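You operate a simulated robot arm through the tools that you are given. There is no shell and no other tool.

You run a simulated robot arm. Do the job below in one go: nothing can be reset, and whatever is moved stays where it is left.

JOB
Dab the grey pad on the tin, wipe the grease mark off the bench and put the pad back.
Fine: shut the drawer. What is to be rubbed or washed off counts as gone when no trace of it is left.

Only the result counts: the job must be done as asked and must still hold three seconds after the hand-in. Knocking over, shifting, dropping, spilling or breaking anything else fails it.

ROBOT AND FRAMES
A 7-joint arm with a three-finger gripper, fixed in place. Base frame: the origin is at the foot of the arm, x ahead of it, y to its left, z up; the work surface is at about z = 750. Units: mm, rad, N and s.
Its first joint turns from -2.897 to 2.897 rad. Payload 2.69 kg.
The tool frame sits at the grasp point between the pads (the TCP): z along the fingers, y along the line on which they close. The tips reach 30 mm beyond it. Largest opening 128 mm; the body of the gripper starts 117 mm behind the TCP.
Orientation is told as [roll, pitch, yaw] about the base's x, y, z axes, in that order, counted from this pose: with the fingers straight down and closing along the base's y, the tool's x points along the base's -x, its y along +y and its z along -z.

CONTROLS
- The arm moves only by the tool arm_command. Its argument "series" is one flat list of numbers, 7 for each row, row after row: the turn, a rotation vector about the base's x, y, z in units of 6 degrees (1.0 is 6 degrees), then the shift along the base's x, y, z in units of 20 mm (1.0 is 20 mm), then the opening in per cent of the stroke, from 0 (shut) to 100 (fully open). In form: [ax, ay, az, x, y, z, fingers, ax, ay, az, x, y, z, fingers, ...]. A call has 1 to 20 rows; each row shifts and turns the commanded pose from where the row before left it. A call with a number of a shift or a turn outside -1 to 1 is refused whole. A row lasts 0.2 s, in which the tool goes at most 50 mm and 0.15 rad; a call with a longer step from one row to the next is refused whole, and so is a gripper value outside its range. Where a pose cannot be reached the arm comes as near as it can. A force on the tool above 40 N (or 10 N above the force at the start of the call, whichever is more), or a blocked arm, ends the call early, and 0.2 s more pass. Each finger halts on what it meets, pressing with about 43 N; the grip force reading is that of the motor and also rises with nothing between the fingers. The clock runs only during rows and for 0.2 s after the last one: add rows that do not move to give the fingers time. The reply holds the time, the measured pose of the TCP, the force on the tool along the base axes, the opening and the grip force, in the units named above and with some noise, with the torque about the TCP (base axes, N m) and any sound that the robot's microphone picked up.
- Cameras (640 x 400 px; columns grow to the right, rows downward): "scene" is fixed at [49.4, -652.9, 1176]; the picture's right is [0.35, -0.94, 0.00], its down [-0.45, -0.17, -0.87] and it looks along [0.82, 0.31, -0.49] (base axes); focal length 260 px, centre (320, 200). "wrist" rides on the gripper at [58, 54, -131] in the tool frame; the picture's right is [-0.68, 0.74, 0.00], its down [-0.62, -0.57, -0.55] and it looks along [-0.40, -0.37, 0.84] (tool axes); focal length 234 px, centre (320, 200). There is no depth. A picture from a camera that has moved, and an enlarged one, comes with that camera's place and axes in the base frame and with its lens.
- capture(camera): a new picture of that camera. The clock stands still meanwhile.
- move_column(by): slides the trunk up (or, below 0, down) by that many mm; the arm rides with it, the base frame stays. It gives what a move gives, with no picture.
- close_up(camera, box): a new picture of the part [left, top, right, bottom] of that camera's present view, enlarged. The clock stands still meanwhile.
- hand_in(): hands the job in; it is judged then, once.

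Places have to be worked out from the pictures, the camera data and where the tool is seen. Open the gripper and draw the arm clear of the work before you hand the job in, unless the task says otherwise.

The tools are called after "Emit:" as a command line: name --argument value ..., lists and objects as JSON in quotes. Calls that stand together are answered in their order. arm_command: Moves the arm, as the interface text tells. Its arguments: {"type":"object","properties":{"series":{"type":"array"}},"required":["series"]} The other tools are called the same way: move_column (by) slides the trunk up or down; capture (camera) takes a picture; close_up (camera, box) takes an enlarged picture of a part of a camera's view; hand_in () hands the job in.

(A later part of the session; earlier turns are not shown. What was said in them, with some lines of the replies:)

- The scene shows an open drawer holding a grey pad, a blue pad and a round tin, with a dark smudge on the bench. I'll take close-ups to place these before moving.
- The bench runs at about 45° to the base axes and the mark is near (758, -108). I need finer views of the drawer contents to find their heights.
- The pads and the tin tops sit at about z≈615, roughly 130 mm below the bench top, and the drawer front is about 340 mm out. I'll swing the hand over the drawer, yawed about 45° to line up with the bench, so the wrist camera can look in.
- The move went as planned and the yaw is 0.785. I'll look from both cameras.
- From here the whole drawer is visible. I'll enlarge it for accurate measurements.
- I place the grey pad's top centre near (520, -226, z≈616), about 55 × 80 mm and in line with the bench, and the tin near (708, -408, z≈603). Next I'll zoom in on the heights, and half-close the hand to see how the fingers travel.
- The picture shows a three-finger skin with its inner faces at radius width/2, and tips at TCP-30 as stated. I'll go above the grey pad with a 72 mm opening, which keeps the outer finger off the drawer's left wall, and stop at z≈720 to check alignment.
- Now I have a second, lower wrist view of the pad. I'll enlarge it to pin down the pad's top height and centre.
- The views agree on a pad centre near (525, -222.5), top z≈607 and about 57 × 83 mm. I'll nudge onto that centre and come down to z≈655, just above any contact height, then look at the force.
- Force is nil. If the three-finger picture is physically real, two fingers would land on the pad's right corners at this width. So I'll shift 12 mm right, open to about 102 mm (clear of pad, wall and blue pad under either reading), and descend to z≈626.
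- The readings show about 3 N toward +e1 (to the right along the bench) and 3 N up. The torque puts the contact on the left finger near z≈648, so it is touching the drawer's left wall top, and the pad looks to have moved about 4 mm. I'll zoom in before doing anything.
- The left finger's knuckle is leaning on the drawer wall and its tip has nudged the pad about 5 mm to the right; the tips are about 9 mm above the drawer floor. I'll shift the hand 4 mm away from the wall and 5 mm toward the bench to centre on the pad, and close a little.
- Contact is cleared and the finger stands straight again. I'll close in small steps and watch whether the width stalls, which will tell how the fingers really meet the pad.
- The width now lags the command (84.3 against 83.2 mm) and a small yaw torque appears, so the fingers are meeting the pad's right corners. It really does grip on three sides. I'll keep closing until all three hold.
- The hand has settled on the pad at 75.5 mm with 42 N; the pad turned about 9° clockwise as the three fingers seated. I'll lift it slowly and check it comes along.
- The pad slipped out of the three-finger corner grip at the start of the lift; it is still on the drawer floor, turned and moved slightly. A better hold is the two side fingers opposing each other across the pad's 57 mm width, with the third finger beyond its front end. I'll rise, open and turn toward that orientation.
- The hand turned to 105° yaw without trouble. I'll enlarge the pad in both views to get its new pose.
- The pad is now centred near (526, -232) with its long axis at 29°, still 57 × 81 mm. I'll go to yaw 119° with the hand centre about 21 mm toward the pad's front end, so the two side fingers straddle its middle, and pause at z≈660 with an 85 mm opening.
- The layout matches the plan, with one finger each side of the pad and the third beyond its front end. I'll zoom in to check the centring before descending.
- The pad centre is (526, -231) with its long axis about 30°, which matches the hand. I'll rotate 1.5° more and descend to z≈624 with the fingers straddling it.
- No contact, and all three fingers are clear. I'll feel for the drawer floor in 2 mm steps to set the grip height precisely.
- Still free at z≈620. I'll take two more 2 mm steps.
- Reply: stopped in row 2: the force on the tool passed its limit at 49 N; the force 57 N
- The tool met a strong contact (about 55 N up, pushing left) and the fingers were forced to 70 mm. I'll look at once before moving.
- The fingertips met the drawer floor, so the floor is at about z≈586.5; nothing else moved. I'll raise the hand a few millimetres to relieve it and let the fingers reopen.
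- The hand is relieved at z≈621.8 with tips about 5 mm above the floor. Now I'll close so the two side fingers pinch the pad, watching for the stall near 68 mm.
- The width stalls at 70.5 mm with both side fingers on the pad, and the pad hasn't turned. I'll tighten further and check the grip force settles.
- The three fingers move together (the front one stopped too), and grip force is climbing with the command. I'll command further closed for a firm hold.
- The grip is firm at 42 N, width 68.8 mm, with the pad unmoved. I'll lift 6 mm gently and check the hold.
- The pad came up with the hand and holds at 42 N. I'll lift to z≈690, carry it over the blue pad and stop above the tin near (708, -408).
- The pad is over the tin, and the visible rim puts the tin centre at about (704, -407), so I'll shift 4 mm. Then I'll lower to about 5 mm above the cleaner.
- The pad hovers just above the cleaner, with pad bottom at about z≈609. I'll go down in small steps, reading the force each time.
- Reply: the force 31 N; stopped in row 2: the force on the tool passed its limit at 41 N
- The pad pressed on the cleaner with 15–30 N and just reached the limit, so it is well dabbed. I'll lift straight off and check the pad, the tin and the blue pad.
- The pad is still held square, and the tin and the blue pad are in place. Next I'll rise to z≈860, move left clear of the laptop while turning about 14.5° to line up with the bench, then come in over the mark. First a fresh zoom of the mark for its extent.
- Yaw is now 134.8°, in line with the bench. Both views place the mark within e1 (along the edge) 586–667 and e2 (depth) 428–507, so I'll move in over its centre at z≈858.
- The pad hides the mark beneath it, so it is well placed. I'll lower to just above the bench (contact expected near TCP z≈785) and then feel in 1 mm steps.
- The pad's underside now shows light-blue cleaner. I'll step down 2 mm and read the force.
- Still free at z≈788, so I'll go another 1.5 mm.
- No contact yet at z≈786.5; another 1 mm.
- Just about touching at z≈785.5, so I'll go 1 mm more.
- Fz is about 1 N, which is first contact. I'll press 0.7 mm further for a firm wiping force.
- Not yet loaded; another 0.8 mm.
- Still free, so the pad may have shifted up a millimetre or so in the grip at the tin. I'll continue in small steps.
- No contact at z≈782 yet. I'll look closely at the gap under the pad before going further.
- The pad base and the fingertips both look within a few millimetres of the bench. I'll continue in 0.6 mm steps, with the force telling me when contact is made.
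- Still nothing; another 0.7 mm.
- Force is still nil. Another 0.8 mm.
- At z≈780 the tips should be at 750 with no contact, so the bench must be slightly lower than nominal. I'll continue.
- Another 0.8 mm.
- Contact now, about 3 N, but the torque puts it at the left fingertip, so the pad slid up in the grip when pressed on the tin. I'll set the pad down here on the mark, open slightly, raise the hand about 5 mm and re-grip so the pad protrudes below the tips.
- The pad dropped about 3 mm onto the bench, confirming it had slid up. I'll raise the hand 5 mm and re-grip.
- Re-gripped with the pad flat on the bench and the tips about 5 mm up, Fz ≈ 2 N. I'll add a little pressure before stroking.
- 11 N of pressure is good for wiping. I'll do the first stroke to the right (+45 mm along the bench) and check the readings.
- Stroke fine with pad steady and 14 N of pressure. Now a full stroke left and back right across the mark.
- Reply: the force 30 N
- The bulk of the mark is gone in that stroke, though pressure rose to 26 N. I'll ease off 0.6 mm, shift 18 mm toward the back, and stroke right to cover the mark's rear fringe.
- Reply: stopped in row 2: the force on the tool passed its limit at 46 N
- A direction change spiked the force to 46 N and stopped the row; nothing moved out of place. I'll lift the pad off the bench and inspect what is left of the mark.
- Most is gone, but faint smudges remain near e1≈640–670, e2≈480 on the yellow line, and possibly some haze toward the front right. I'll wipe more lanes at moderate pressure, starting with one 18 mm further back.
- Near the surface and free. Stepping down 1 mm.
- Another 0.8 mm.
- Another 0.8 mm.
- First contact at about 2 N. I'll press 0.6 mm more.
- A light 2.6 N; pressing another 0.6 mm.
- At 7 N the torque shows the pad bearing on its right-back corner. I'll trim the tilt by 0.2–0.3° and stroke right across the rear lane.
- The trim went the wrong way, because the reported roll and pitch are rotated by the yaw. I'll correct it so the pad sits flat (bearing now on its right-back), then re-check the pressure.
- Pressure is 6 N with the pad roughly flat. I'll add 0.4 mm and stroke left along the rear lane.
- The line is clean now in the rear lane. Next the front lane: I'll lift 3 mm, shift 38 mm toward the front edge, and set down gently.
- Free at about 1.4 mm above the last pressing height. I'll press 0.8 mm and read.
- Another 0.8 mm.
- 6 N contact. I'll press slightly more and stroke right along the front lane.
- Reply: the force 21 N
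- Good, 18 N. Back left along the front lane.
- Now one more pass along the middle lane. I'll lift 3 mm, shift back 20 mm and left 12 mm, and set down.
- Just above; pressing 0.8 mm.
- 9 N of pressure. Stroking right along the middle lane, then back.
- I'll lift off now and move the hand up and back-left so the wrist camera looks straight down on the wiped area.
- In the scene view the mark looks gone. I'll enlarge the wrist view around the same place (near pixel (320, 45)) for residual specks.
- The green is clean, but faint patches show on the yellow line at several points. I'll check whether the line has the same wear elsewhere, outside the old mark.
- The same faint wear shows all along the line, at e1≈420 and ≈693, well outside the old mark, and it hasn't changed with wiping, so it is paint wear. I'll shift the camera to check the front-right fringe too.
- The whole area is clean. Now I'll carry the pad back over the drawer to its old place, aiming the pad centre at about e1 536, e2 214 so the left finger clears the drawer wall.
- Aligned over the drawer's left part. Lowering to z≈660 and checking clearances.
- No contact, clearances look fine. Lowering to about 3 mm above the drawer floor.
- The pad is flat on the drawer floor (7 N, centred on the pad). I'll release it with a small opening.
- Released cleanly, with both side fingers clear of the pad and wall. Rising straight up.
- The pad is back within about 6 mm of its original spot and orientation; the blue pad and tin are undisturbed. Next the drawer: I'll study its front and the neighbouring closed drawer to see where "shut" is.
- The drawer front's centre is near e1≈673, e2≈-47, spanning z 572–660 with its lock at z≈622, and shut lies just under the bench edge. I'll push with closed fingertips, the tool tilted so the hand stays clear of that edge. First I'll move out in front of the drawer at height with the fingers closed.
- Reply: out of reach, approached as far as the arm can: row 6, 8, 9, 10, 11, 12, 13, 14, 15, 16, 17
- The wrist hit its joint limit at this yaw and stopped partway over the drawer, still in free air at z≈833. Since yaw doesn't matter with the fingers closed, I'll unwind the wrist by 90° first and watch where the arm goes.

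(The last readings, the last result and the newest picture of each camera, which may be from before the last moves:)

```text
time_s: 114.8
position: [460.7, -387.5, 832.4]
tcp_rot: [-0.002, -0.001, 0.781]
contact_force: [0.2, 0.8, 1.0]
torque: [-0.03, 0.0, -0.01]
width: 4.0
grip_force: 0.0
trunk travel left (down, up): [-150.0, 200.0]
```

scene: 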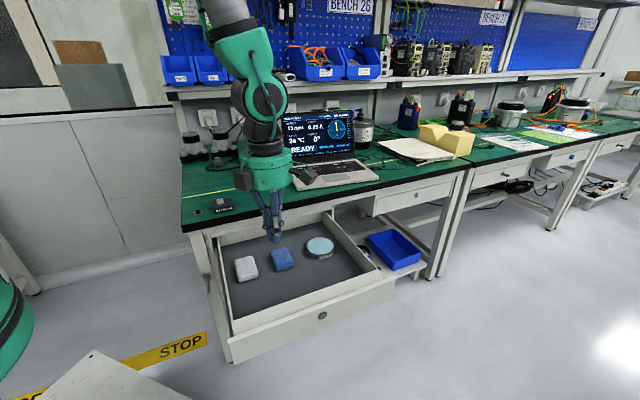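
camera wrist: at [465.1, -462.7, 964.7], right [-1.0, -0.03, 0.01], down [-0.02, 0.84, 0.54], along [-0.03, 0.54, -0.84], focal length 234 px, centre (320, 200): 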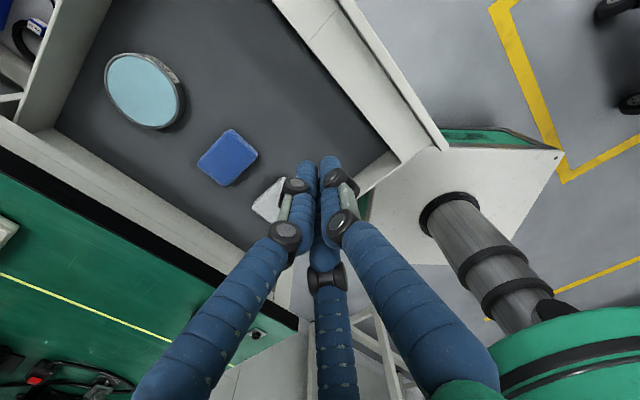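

The wrist unwound to 45° in place. Now I'll move on to in front of the drawer while turning another 90°.

Emit:
arm_command --series '[0, 0, -1, -0.257, -0.6, 0, 3, 0, 0, -1, -0.257, -0.6, 0, 3, 0, 0, -1, -0.257, -0.6, 0, 3, 0, 0, -1, -0.257, -0.6, 0, 3, 0, 0, -1, -0.257, -0.6, 0, 3, 0, 0, -1, -0.257, -0.6, 0, 3, 0, 0, -1, -0.257, -0.6, 0, 3, 0, 0, -1, -0.257, -0.6, 0, 3, 0, 0, -1, -0.257, -0.6, 0, 3, 0, 0, -1, -0.257, -0.6, 0, 3, 0, 0, -1, -0.257, -0.6, 0, 3, 0, 0, -1, -0.257, -0.6, 0, 3, 0, 0, -1, -0.257, -0.6, 0, 3, 0, 0, -1, -0.257, -0.6, 0, 3, 0, 0, -1, -0.257, -0.6, 0, 3, 0, 0, 0, 0, 0, 0, 3]'

Emit:
capture --camera "wrist"

Emit:
capture --camera "scene"

```text
time_s: 118.2
position: [383.0, -566.4, 832.2]
tcp_rot: [-0.002, 0.0, -0.791]
contact_force: [0.6, -0.4, 0.2]
torque: [0.01, 0.0, -0.01]
width: 4.0
grip_force: 0.0
trunk travel left (down, up): [-150.0, 200.0]
```

```text
taken
camera wrist: at [380.6, -485.9, 963.1], right [1.0, 0.04, 0.0], down [0.03, -0.83, 0.55], along [0.02, -0.55, -0.84], focal length 234 px, centre (320, 200)
```

wrist: 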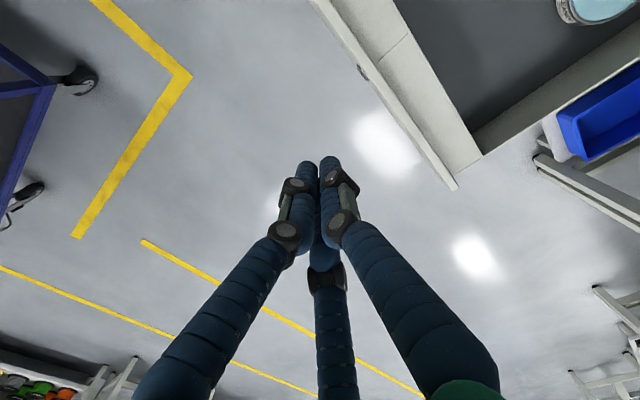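

```text
taken
```

scene: 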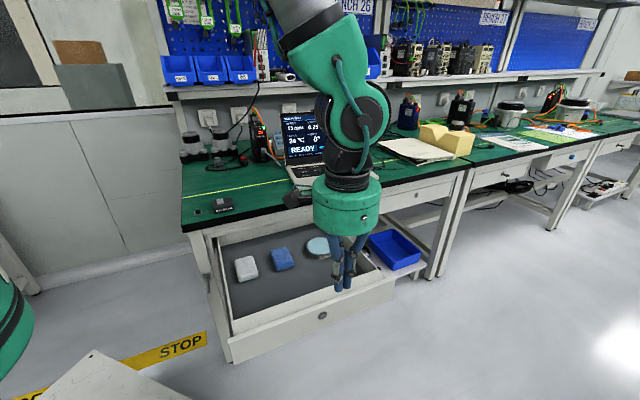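

In front of the drawer and clear; the lock shows at e1≈672, e2≈-52 as expected. I'll tilt the tool 40° so the fingertips point forward-down toward the drawer.

Emit:
arm_command --series '[0.674, -0.674, 0, 0, 0, 0, 3, 0.674, -0.674, 0, 0, 0, 0, 3, 0.674, -0.674, 0, 0, 0, 0, 3, 0.674, -0.674, 0, 0, 0, 0, 3, 0.674, -0.674, 0, 0, 0, 0, 3, 0.674, -0.674, 0, 0, 0, 0, 3, 0.674, -0.674, 0, 0, 0, 0, 3, 0, 0, 0, 0, 0, 0, 3]'

Emit:
capture --camera "scene"

```text
time_s: 120.0
position: [383.1, -566.0, 831.5]
tcp_rot: [0.696, 0.002, -0.787]
contact_force: [-0.5, -0.4, 0.4]
torque: [0.04, 0.02, 0.01]
width: 3.8
grip_force: 0.0
trunk travel left (down, up): [-150.0, 200.0]
```

```text
taken
```

scene: 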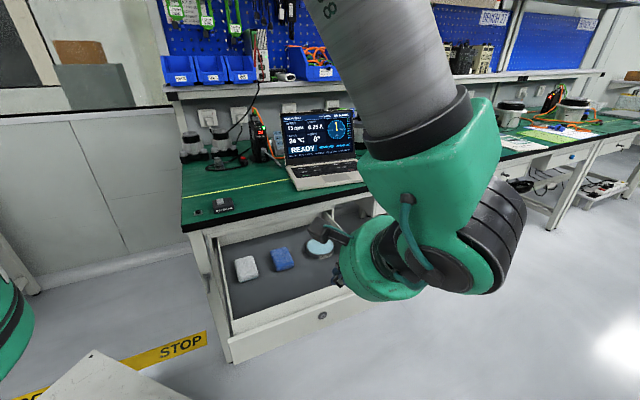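

The tilt was reached at 39.9°. Lowering so the fingertips are level with the upper part of the drawer front, tip at z≈642, above the lock.

Emit:
arm_command --series '[0, 0, 0, 0, 0, -0.925, 3, 0, 0, 0, 0, 0, -0.925, 3, 0, 0, 0, 0, 0, -0.925, 3, 0, 0, 0, 0, 0, -0.925, 3, 0, 0, 0, 0, 0, -0.925, 3, 0, 0, 0, 0, 0, -0.925, 3, 0, 0, 0, 0, 0, -0.925, 3, 0, 0, 0, 0, 0, -0.925, 3, 0, 0, 0, 0, 0, -0.925, 3, 0, 0, 0, 0, 0, 0, 3]'

Emit:
capture --camera "scene"

Emit:
capture --camera "wrist"

```text
time_s: 122.2
position: [383.1, -568.2, 666.4]
tcp_rot: [0.696, 0.0, -0.787]
contact_force: [0.0, -0.6, 0.0]
torque: [-0.01, -0.01, 0.04]
width: 3.8
grip_force: 0.0
trunk travel left (down, up): [-150.0, 200.0]
```

```text
taken
```

scene: 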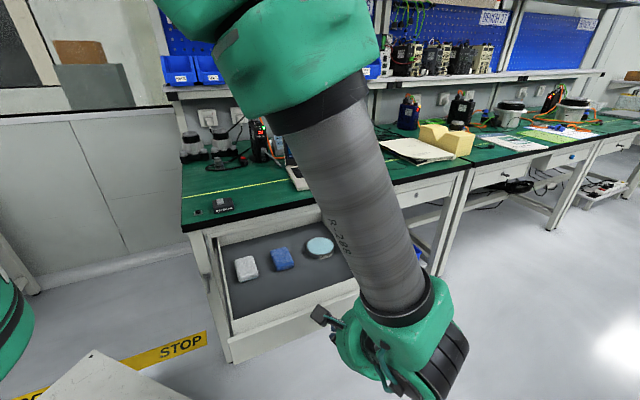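

```text
taken
camera wrist: at [312.6, -555.8, 801.8], right [0.88, -0.08, 0.47], down [-0.12, -0.99, 0.06], along [0.46, -0.11, -0.88], focal length 234 px, centre (320, 200)
```

wrist: 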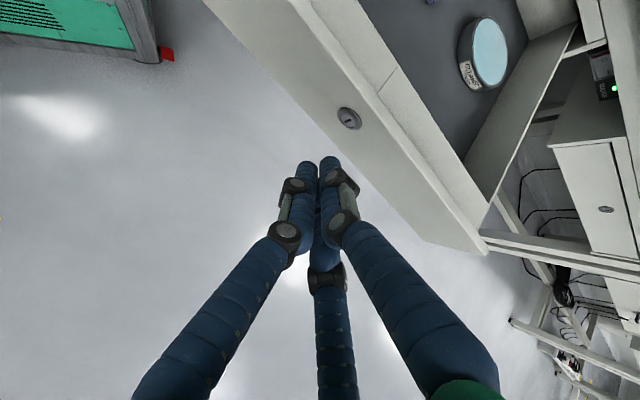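

The fingertips sit just in front of the panel, near the lock. I'll shift 33 mm left of the lock and slightly lower, and approach to about 15 mm from the panel.

Emit:
arm_command --series '[0, 0, 0, -0.58, 0.58, -0.2, 3, 0, 0, 0, -0.58, 0.58, -0.2, 3, 0, 0, 0, 0.318, 0.318, 0, 3, 0, 0, 0, 0.318, 0.318, 0, 3, 0, 0, 0, 0.318, 0.318, 0, 3, 0, 0, 0, 0.318, 0.318, 0, 3, 0, 0, 0, 0, 0, 0, 3]'

Emit:
capture --camera "wrist"

```text
time_s: 123.8
position: [384.6, -518.6, 657.4]
tcp_rot: [0.695, 0.004, -0.786]
contact_force: [0.6, 0.2, 0.3]
torque: [0.01, 0.0, -0.01]
width: 3.9
grip_force: 0.0
trunk travel left (down, up): [-150.0, 200.0]
```

```text
taken
camera wrist: at [314.5, -505.7, 793.9], right [0.88, -0.08, 0.47], down [-0.12, -0.99, 0.06], along [0.46, -0.11, -0.88], focal length 234 px, centre (320, 200)
```

wrist: 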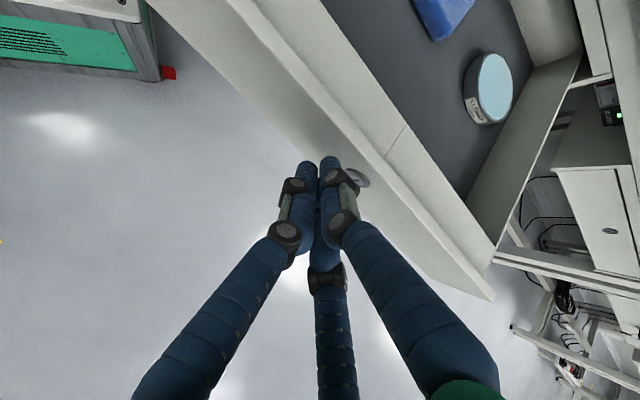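

The tips are about 20 mm from the panel. Advancing slowly at 4 mm per row to make gentle contact.

Emit:
arm_command --series '[0, 0, 0, 0.14, 0.14, 0, 3, 0, 0, 0, 0.14, 0.14, 0, 3, 0, 0, 0, 0.14, 0.14, 0, 3, 0, 0, 0, 0.14, 0.14, 0, 3, 0, 0, 0, 0.14, 0.14, 0, 3, 0, 0, 0, 0.14, 0.14, 0, 3, 0, 0, 0, 0.14, 0.14, 0, 3, 0, 0, 0, 0.14, 0.14, 0, 3, 0, 0, 0, 0, 0, 0, 3]'

Emit:
capture --camera "wrist"

```text
time_s: 125.8
position: [408.0, -496.3, 658.0]
tcp_rot: [0.694, 0.0, -0.787]
contact_force: [0.6, -0.6, 0.2]
torque: [0.01, 0.0, -0.01]
width: 3.1
grip_force: 0.0
trunk travel left (down, up): [-150.0, 200.0]
```

```text
taken
camera wrist: at [337.4, -484.4, 793.3], right [0.88, -0.08, 0.47], down [-0.12, -0.99, 0.06], along [0.46, -0.11, -0.88], focal length 234 px, centre (320, 200)
```

wrist: 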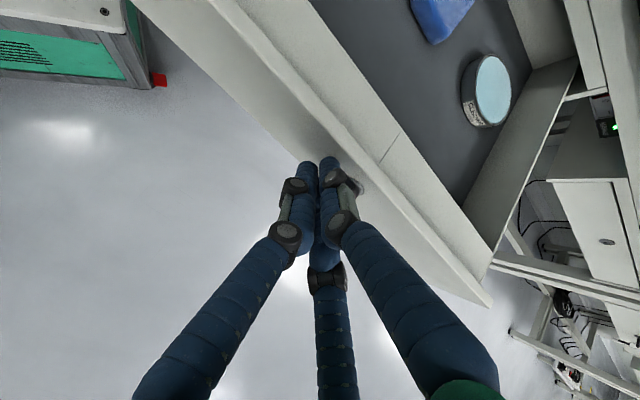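

The panel now keeps a constant place in the wrist view while the background shifts, so the drawer is already sliding with almost no force. I'll back off a touch, lower 20 mm to the panel's mid-height so the knuckles will clear the apron later, and push on at a gentle pace.

Emit:
arm_command --series '[0, 0, 0, -0.35, -0.35, 0, 3, 0, 0, 0, 0, 0, -0.5, 3, 0, 0, 0, 0, 0, -0.5, 3, 0, 0, 0, 0.14, 0.14, 0, 3, 0, 0, 0, 0.14, 0.14, 0, 3, 0, 0, 0, 0.14, 0.14, 0, 3, 0, 0, 0, 0.2, 0.2, 0, 3, 0, 0, 0, 0.25, 0.25, 0, 3, 0, 0, 0, 0.28, 0.28, 0, 3, 0, 0, 0, 0.28, 0.28, 0, 3, 0, 0, 0, 0.28, 0.28, 0, 3, 0, 0, 0, 0.28, 0.28, 0, 3, 0, 0, 0, 0.28, 0.28, 0, 3, 0, 0, 0, 0.28, 0.28, 0, 3, 0, 0, 0, 0.28, 0.28, 0, 3, 0, 0, 0, 0.2, 0.2, 0, 3, 0, 0, 0, 0.1, 0.1, 0, 3, 0, 0, 0, 0, 0, 0, 3]'

Emit:
capture --camera "wrist"

Emit:
capture --camera "scene"

```text
time_s: 129.6
position: [464.1, -441.0, 638.1]
tcp_rot: [0.694, 0.003, -0.787]
contact_force: [0.0, -0.3, 0.3]
torque: [-0.02, 0.0, -0.01]
width: 3.7
grip_force: 0.0
trunk travel left (down, up): [-150.0, 200.0]
```

```text
taken
camera wrist: at [392.6, -428.2, 773.2], right [0.88, -0.08, 0.47], down [-0.12, -0.99, 0.06], along [0.46, -0.11, -0.88], focal length 234 px, centre (320, 200)
```

wrist: 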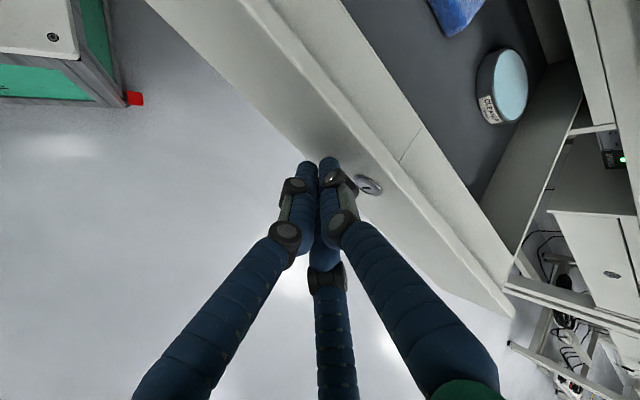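

```text
taken
```

scene: 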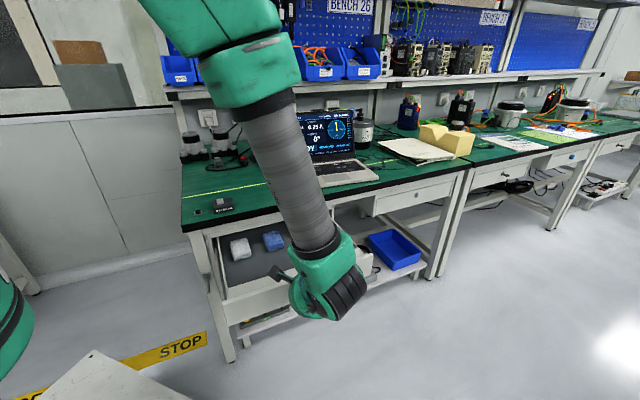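

The drawer is gliding in with its contents steady. Continuing the push about 140 mm at the same gentle speed.

Emit:
arm_command --series '[0, 0, 0, 0.1, 0.1, 0, 3, 0, 0, 0, 0.2, 0.2, 0, 3, 0, 0, 0, 0.28, 0.28, 0, 3, 0, 0, 0, 0.28, 0.28, 0, 3, 0, 0, 0, 0.28, 0.28, 0, 3, 0, 0, 0, 0.28, 0.28, 0, 3, 0, 0, 0, 0.28, 0.28, 0, 3, 0, 0, 0, 0.28, 0.28, 0, 3, 0, 0, 0, 0.28, 0.28, 0, 3, 0, 0, 0, 0.28, 0.28, 0, 3, 0, 0, 0, 0.28, 0.28, 0, 3, 0, 0, 0, 0.28, 0.28, 0, 3, 0, 0, 0, 0.28, 0.28, 0, 3, 0, 0, 0, 0.28, 0.28, 0, 3, 0, 0, 0, 0.28, 0.28, 0, 3, 0, 0, 0, 0.28, 0.28, 0, 3, 0, 0, 0, 0.28, 0.28, 0, 3, 0, 0, 0, 0.2, 0.2, 0, 3, 0, 0, 0, 0.1, 0.1, 0, 3, 0, 0, 0, 0, 0, 0, 3]'

Emit:
capture --camera "wrist"

Emit:
capture --camera "scene"

```text
time_s: 133.8
position: [561.1, -344.7, 637.2]
tcp_rot: [0.694, 0.003, -0.786]
contact_force: [-0.8, -0.7, 0.4]
torque: [-0.02, -0.03, 0.0]
width: 3.4
grip_force: 0.0
trunk travel left (down, up): [-150.0, 200.0]
```

```text
taken
camera wrist: at [489.9, -332.3, 773.0], right [0.88, -0.08, 0.47], down [-0.12, -0.99, 0.06], along [0.46, -0.11, -0.88], focal length 234 px, centre (320, 200)
```

wrist: 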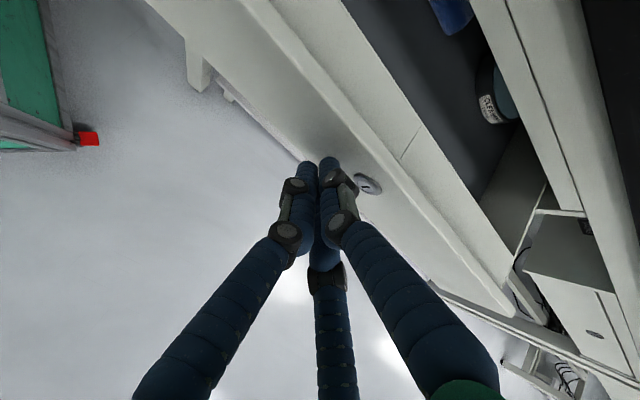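

```text
taken
```

scene: 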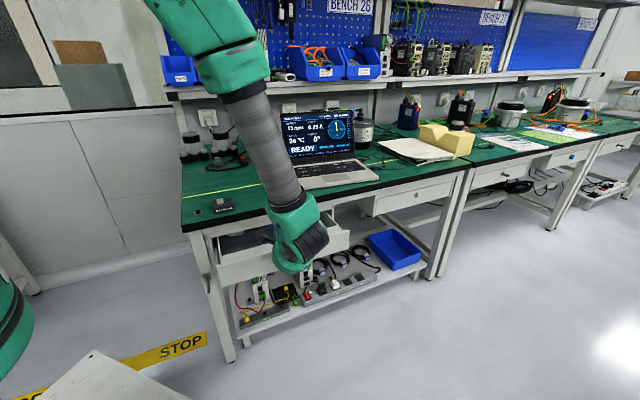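

Contents still in place and no load on the tool; about 130 mm remain. Pushing another 90 mm.

Emit:
arm_command --series '[0, 0, 0, 0.1, 0.1, 0, 3, 0, 0, 0, 0.2, 0.2, 0, 3, 0, 0, 0, 0.28, 0.28, 0, 3, 0, 0, 0, 0.28, 0.28, 0, 3, 0, 0, 0, 0.28, 0.28, 0, 3, 0, 0, 0, 0.28, 0.28, 0, 3, 0, 0, 0, 0.28, 0.28, 0, 3, 0, 0, 0, 0.28, 0.28, 0, 3, 0, 0, 0, 0.28, 0.28, 0, 3, 0, 0, 0, 0.28, 0.28, 0, 3, 0, 0, 0, 0.28, 0.28, 0, 3, 0, 0, 0, 0.2, 0.2, 0, 3, 0, 0, 0, 0.1, 0.1, 0, 3, 0, 0, 0, 0, 0, 0, 3]'

Emit:
capture --camera "wrist"

Emit:
capture --camera "scene"

```text
time_s: 136.8
position: [622.4, -282.0, 638.1]
tcp_rot: [0.695, 0.003, -0.787]
contact_force: [-0.7, 0.5, 0.4]
torque: [-0.01, 0.0, 0.06]
width: 3.3
grip_force: 0.0
trunk travel left (down, up): [-150.0, 200.0]
```

```text
taken
camera wrist: at [551.5, -269.2, 772.8], right [0.88, -0.08, 0.47], down [-0.12, -0.99, 0.06], along [0.46, -0.11, -0.88], focal length 234 px, centre (320, 200)
```

wrist: 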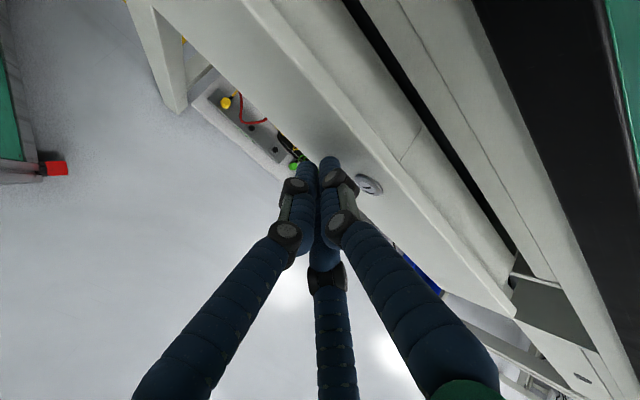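

```text
taken
```

scene: 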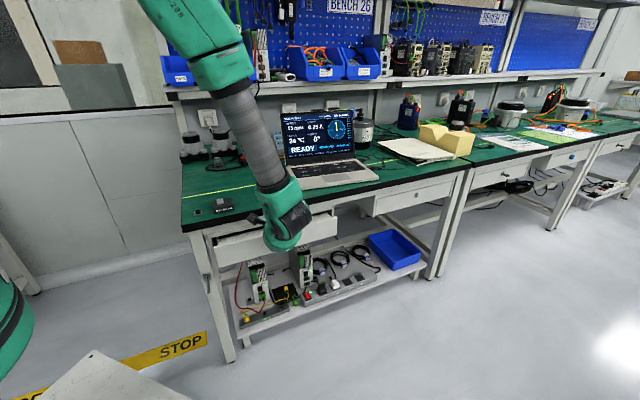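

Nearly home: a gap of a few centimetres remains between the panel and the apron. Continuing at 4 mm per row.

Emit:
arm_command --series '[0, 0, 0, 0.1, 0.1, 0, 3, 0, 0, 0, 0.15, 0.15, 0, 3, 0, 0, 0, 0.15, 0.15, 0, 3, 0, 0, 0, 0.15, 0.15, 0, 3, 0, 0, 0, 0.15, 0.15, 0, 3, 0, 0, 0, 0.15, 0.15, 0, 3, 0, 0, 0, 0.15, 0.15, 0, 3, 0, 0, 0, 0.1, 0.1, 0, 3, 0, 0, 0, 0, 0, 0, 3]'

Emit:
capture --camera "wrist"

Emit:
close_up --camera "scene" --box '[190, 180, 350, 290]'

```text
time_s: 138.8
position: [645.0, -261.3, 636.3]
tcp_rot: [0.695, 0.003, -0.786]
contact_force: [-0.5, -0.2, 0.6]
torque: [0.01, -0.03, 0.0]
width: 3.5
grip_force: 0.0
trunk travel left (down, up): [-150.0, 200.0]
```

```text
taken
camera wrist: at [573.4, -247.9, 772.3], right [0.88, -0.08, 0.47], down [-0.12, -0.99, 0.06], along [0.46, -0.11, -0.88], focal length 234 px, centre (320, 200)
```

wrist: 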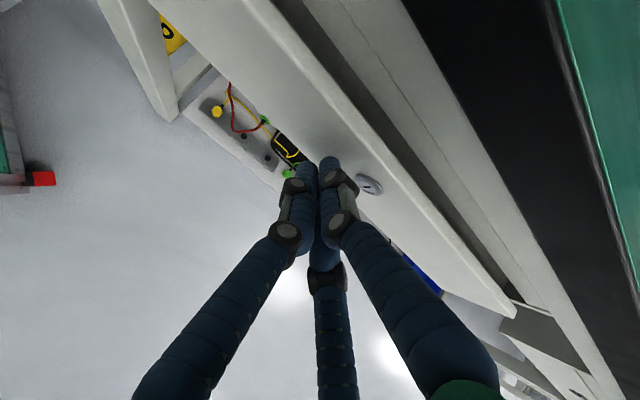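

```text
3.64 times, centred on (270, 235) of scene
camera zoom: at [49.4, -652.9, 1176.0], right [0.35, -0.94, 0.0], down [-0.45, -0.17, -0.87], along [0.82, 0.31, -0.49], focal length 946 px, centre (502, 73)
```

zoom: 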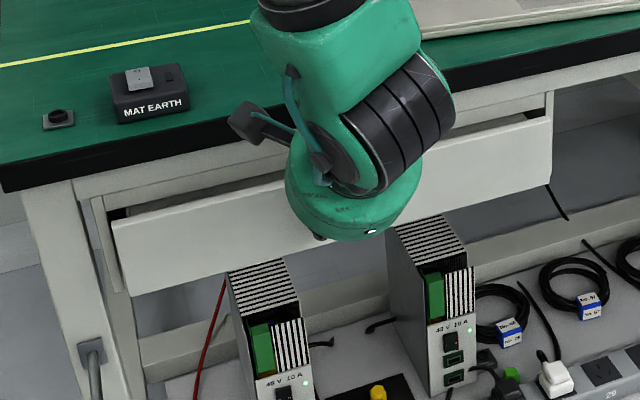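

About 20 mm left, and the hand is still clear of the bench edge. Continuing at 3 mm per row.

Emit:
arm_command --series '[0, 0, 0, 0.106, 0.106, 0, 3, 0, 0, 0, 0.106, 0.106, 0, 3, 0, 0, 0, 0.106, 0.106, 0, 3, 0, 0, 0, 0.106, 0.106, 0, 3, 0, 0, 0, 0.106, 0.106, 0, 3, 0, 0, 0, 0, 0, 0, 3]'

Emit:
capture --camera "wrist"

Emit:
close_up --camera "scene" --box '[190, 180, 350, 290]'

```text
time_s: 140.2
position: [655.0, -249.9, 636.3]
tcp_rot: [0.695, 0.003, -0.787]
contact_force: [-0.1, 0.8, 0.0]
torque: [-0.03, -0.03, -0.02]
width: 3.9
grip_force: 0.2
trunk travel left (down, up): [-150.0, 200.0]
```

```text
taken
camera wrist: at [583.9, -236.9, 772.8], right [0.88, -0.08, 0.47], down [-0.12, -0.99, 0.06], along [0.46, -0.11, -0.88], focal length 234 px, centre (320, 200)
```

wrist: 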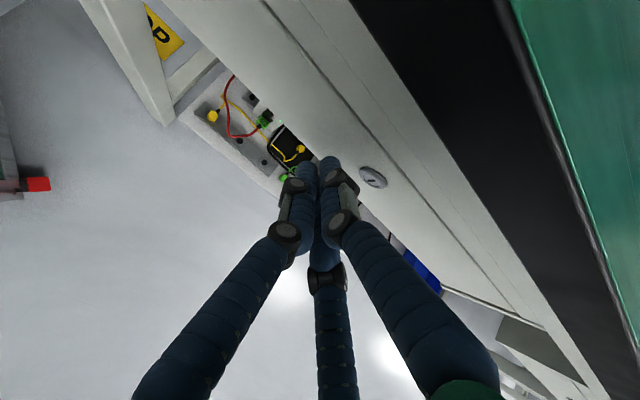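

```text
3.64 times, centred on (270, 235) of scene
camera zoom: at [49.4, -652.9, 1176.0], right [0.35, -0.94, 0.0], down [-0.45, -0.17, -0.87], along [0.82, 0.31, -0.49], focal length 946 px, centre (502, 73)
```

zoom: 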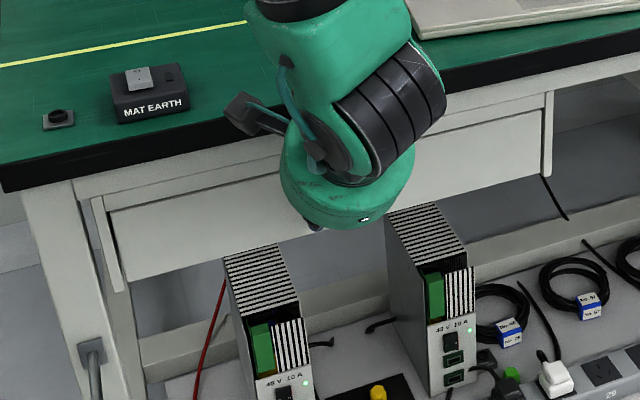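

The panel looks nearly flush with the frame. I'll push on in 2 mm steps until it firmly stops.

Emit:
arm_command --series '[0, 0, 0, 0.07, 0.07, 0, 3, 0, 0, 0, 0.07, 0.07, 0, 3, 0, 0, 0, 0.07, 0.07, 0, 3, 0, 0, 0, 0, 0, 0, 3]'

Emit:
close_up --camera "wrist" --box '[240, 0, 560, 340]'

```text
time_s: 141.2
position: [658.8, -244.7, 637.7]
tcp_rot: [0.695, 0.006, -0.788]
contact_force: [0.7, 0.1, -0.6]
torque: [0.0, 0.03, 0.02]
width: 3.7
grip_force: 0.1
trunk travel left (down, up): [-150.0, 200.0]
```

```text
1.18 times, centred on (400, 170) of wrist
camera zoom: at [588.1, -232.9, 773.7], right [0.88, -0.08, 0.47], down [-0.12, -0.99, 0.06], along [0.46, -0.11, -0.88], focal length 276 px, centre (226, 235)
```

zoom: 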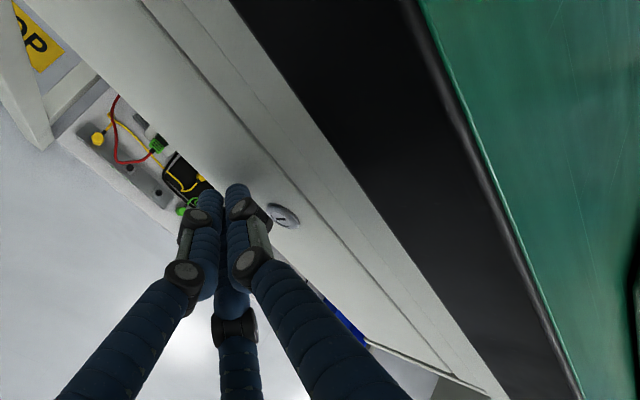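

Still no resistance. Continuing another 6 mm in 2 mm steps, watching for the stop.

Emit:
arm_command --series '[0, 0, 0, 0.07, 0.07, 0, 3, 0, 0, 0, 0.07, 0.07, 0, 3, 0, 0, 0, 0, 0, 0, 3]'

Emit:
close_up --camera "scene" --box '[190, 190, 350, 270]'

```text
time_s: 142.0
position: [659.4, -243.0, 637.9]
tcp_rot: [0.695, 0.003, -0.788]
contact_force: [-26.2, -22.0, 7.3]
torque: [-0.07, 0.12, 0.09]
width: 2.5
grip_force: 0.1
trunk travel left (down, up): [-150.0, 200.0]
```

```text
4.00 times, centred on (270, 230) of scene
camera zoom: at [49.4, -652.9, 1176.0], right [0.35, -0.94, 0.0], down [-0.45, -0.17, -0.87], along [0.82, 0.31, -0.49], focal length 1040 px, centre (520, 80)
```

zoom: 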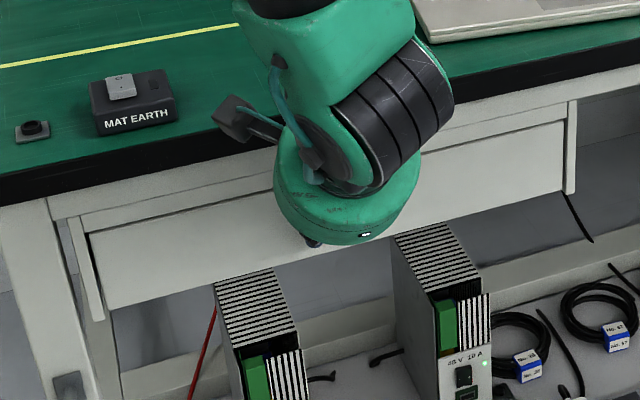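

The drawer has come up against its stop: 34 N, low on the tool, so it's the panel and not the bench edge. I'll back off and inspect.

Emit:
arm_command --series '[0, 0, 0, -0.07, -0.07, 0, 3, 0, 0, 0, -0.15, -0.15, 0, 3, 0, 0, 0, -0.3, -0.3, 0, 3, 0, 0, 0, -0.4, -0.4, 0, 3, 0, 0, 0, -0.5, -0.5, 0, 3, 0, 0, 0, -0.5, -0.5, 0, 3, 0, 0, 0, -0.5, -0.5, 0, 3, 0, 0, 0, -0.5, -0.5, 0, 3, 0, 0, 0, -0.5, -0.5, 0, 3, 0, 0, 0, -0.5, -0.5, 0, 3, 0, 0, 0, 0, 0, 0, 3]'

Emit:
capture --camera "wrist"

Emit:
close_up --camera "scene" --box '[180, 180, 480, 300]'

```text
time_s: 144.4
position: [583.7, -321.9, 638.0]
tcp_rot: [0.697, 0.004, -0.788]
contact_force: [0.3, 0.5, -0.1]
torque: [0.01, -0.01, -0.02]
width: 3.9
grip_force: 0.2
trunk travel left (down, up): [-150.0, 200.0]
```

```text
taken
camera wrist: at [512.9, -309.1, 773.3], right [0.88, -0.08, 0.47], down [-0.12, -0.99, 0.06], along [0.46, -0.11, -0.88], focal length 234 px, centre (320, 200)
```

wrist: 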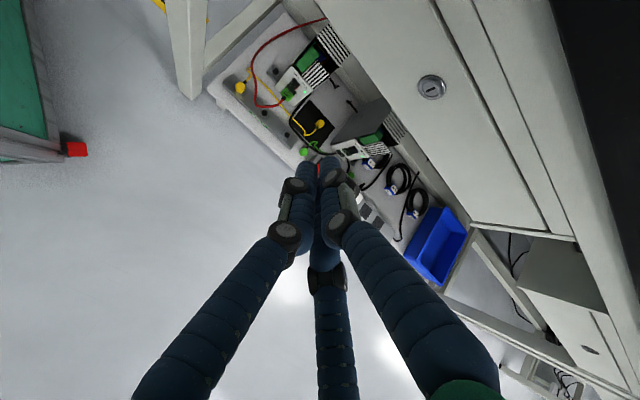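

```text
2.13 times, centred on (330, 240) of scene
camera zoom: at [49.4, -652.9, 1176.0], right [0.35, -0.94, 0.0], down [-0.45, -0.17, -0.87], along [0.82, 0.31, -0.49], focal length 555 px, centre (299, 115)
```

zoom: 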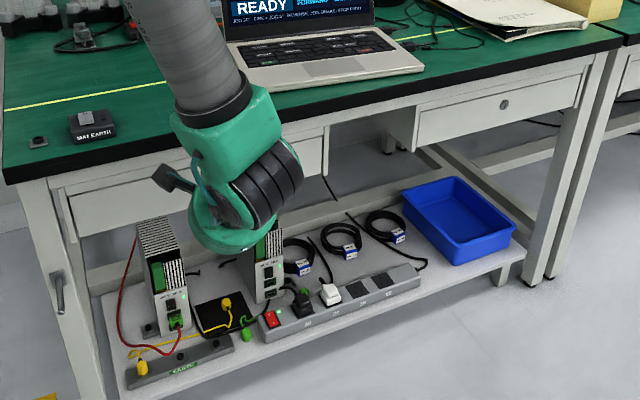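

The drawer stays shut with its front flush like its neighbour. Now I'll withdraw the hand further, rise and straighten the tool.

Emit:
arm_command --series '[0, 0, 0, -0.6, -0.6, 0, 10, 0, 0, 0, -0.6, -0.6, 0, 20, 0, 0, 0, -0.6, -0.6, 0, 30, 0, 0, 0, -0.6, -0.6, 0, 40, 0, 0, 0, -0.6, -0.6, 0.3, 50, 0, 0, 0, -0.4, -0.4, 0.6, 60, 0, 0, 0, 0, 0, 0.9, 70, 0, 0, 0, 0, 0, 0.9, 80, 0, 0, 0, 0, 0, 0.9, 90, 0, 0, 0, 0, 0, 0.9, 100, 0, 0, 0, 0, 0, 0.9, 100, 0, 0, 0, 0, 0, 0.9, 100, 0, 0, 0, 0, 0, 0.9, 100, 0, 0, 0, 0, 0, 0.9, 100, 0, 0, 0, 0, 0, 0.9, 100, 0, 0, 0, 0, 0, 0, 100]'

Emit:
arm_command --series '[-0.674, 0.674, 0, 0, 0, 0.4, 100, -0.674, 0.674, 0, 0, 0, 0.4, 100, -0.674, 0.674, 0, 0, 0, 0.4, 100, -0.674, 0.674, 0, 0, 0, 0.4, 100, -0.674, 0.674, 0, 0, 0, 0.4, 100, -0.674, 0.674, 0, 0, 0, 0.4, 100, -0.674, 0.674, 0, 0, 0, 0.4, 100, 0, 0, 0, 0, 0, 0.4, 100, 0, 0, 0, 0, 0, 0, 100]'

Emit:
capture --camera "scene"

Emit:
capture --camera "wrist"

```text
time_s: 147.8
position: [513.7, -387.6, 817.4]
tcp_rot: [0.695, 0.003, -0.788]
contact_force: [0.3, 0.3, -0.9]
torque: [-0.02, 0.0, -0.02]
width: 128.0
grip_force: 0.0
trunk travel left (down, up): [-150.0, 200.0]
```

```text
time_s: 149.8
position: [515.3, -390.7, 881.2]
tcp_rot: [-0.003, 0.0, -0.788]
contact_force: [0.2, 0.5, 0.2]
torque: [-0.01, 0.0, 0.03]
width: 128.0
grip_force: 0.1
trunk travel left (down, up): [-150.0, 200.0]
```

```text
taken
```

scene: 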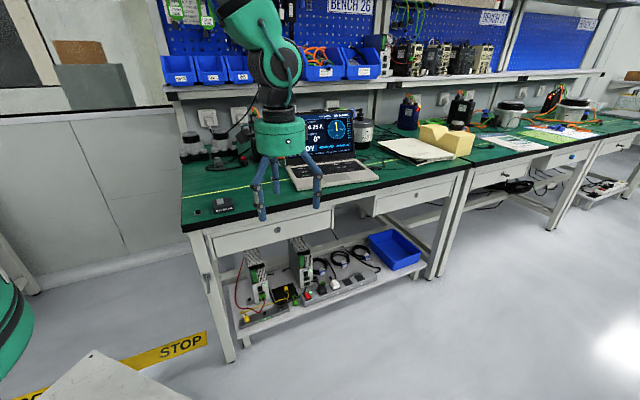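

```text
taken
camera wrist: at [512.7, -308.6, 1013.0], right [1.0, 0.04, 0.0], down [0.03, -0.83, 0.55], along [0.02, -0.55, -0.84], focal length 234 px, centre (320, 200)
```

wrist: 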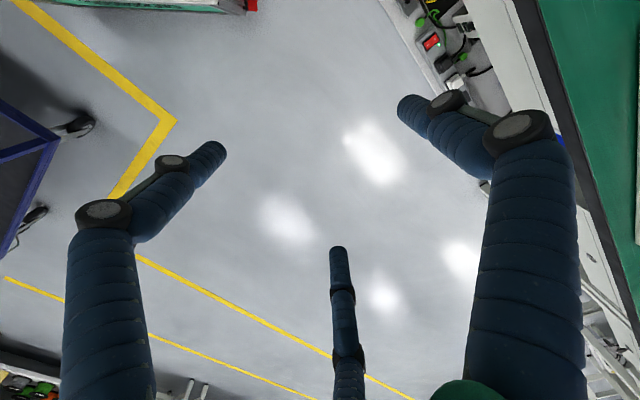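

The drawer is shut and the arm is clear. I'll zoom in on the drawer front and the bench to confirm the end state.

Emit:
close_up --camera "scene" --box '[185, 195, 345, 265]'

Emit:
close_up --camera "scene" --box '[320, 170, 470, 240]'

Emit:
close_up --camera "scene" --box '[180, 140, 300, 220]'

```text
4.00 times, centred on (265, 230) of scene
camera zoom: at [49.4, -652.9, 1176.0], right [0.35, -0.94, 0.0], down [-0.45, -0.17, -0.87], along [0.82, 0.31, -0.49], focal length 1040 px, centre (540, 80)
```

zoom: 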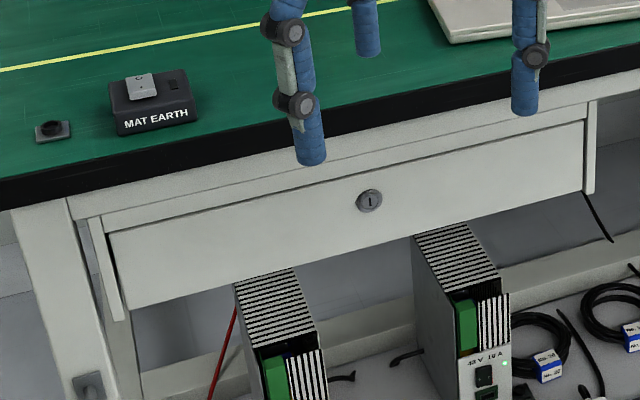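

```text
4.27 times, centred on (395, 205) of scene
camera zoom: at [49.4, -652.9, 1176.0], right [0.35, -0.94, 0.0], down [-0.45, -0.17, -0.87], along [0.82, 0.31, -0.49], focal length 1110 px, centre (0, 179)
```

zoom: 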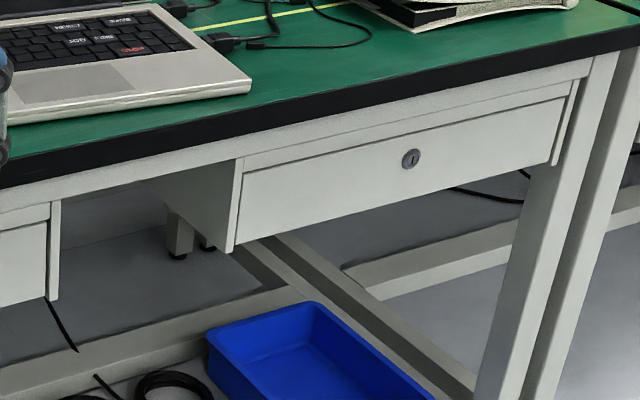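

```text
5.00 times, centred on (240, 180) of scene
camera zoom: at [49.4, -652.9, 1176.0], right [0.35, -0.94, 0.0], down [-0.45, -0.17, -0.87], along [0.82, 0.31, -0.49], focal length 1300 px, centre (720, 300)
```

zoom: 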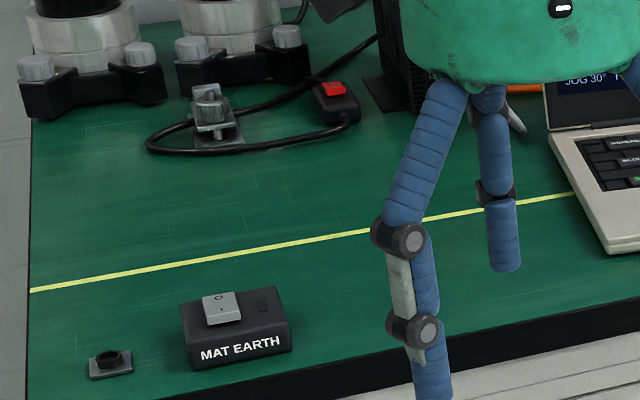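

The drawer front sits flush in its frame, just like the closed one beside it. I'll raise the arm well clear for a final unobstructed look at the bench.

Emit:
arm_command --series '[0, 0, 0, -0.3, -0.3, 0.9, 100, 0, 0, 0, -0.3, -0.3, 0.9, 100, 0, 0, 0, -0.3, -0.3, 0.9, 100, 0, 0, 0, -0.3, -0.3, 0.9, 100, 0, 0, 0, -0.3, -0.3, 0.9, 100, 0, 0, 0, -0.3, -0.3, 0.9, 100, 0, 0, 0, -0.3, -0.3, 0.9, 100, 0, 0, 0, -0.3, -0.3, 0.9, 100, 0, 0, 0, -0.3, -0.3, 0.9, 100, 0, 0, 0, 0, 0, 0, 100]'

Emit:
capture --camera "scene"

Emit:
close_up --camera "scene" --box '[225, 165, 285, 205]'

```text
time_s: 152.0
position: [461.5, -443.0, 1043.8]
tcp_rot: [-0.002, 0.0, -0.789]
contact_force: [0.2, -0.3, 0.9]
torque: [-0.02, -0.04, 0.01]
width: 128.2
grip_force: 0.2
trunk travel left (down, up): [-150.0, 200.0]
```

```text
taken
```

scene: 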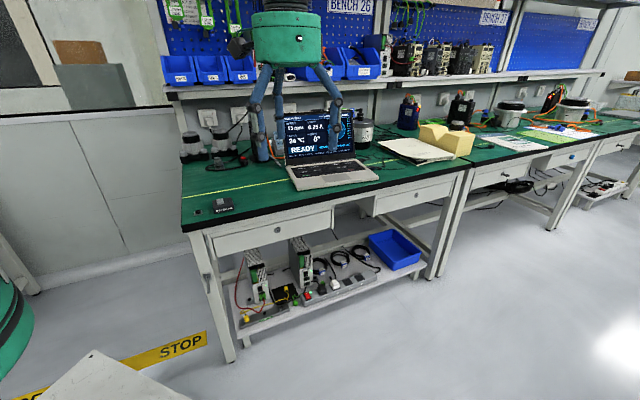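

```text
10.00 times, centred on (255, 185) of scene
camera zoom: at [49.4, -652.9, 1176.0], right [0.35, -0.94, 0.0], down [-0.45, -0.17, -0.87], along [0.82, 0.31, -0.49], focal length 2600 px, centre (970, 350)
```

zoom: 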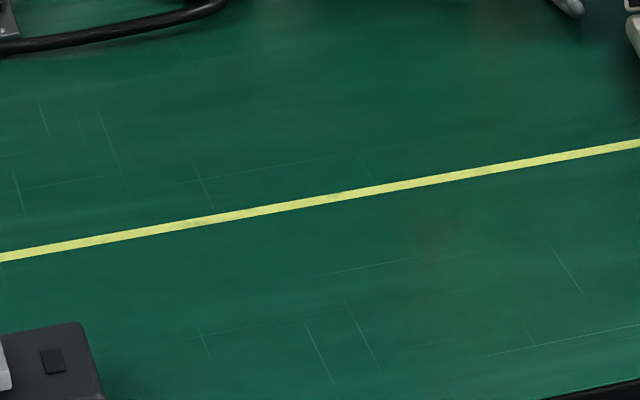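

The bench is clean where the mark was. The faint tint near the front right shows only at the scene camera's grazing angle, and the wrist view from above showed plain green there. The pad is back in its place, the drawer is shut, the gripper is open and the arm is clear, so I'm handing in.

Emit:
hand_in

```text
The job is handed in.
```

The job is handed in. I dabbed the grey pad on the tin and wiped the grease mark off the bench. The pad is back in the drawer and the drawer is shut.

- **Mark:** The close-ups show clean green where the grease was. The yellow line keeps some faint patches. The same patches appear along the line well outside the old mark and did not change with wiping, so I took them for paint wear.
- **Pad:** It slipped out of my first grip while still on the drawer floor, so I re-gripped it. It now lies about 6 mm from where it started, facing the same way. There is some cleaner on its underside.
- **Drawer:** I pushed it in slowly until it met its stop. The front sits flush like the closed drawer beside it.
- **Contact on the way:** My fingers brushed the drawer's left wall lightly (about 4–5 N). They also hit the drawer floor harder than I meant to (about 50 N), and pressing the pad on the tin peaked at about 41 N. I saw nothing shift from any of this.
- **Other items:** The blue pad, the tin and everything on the bench looked undisturbed. I last saw the drawer's contents shortly before it closed.

The gripper is open and the arm is clear of the work.
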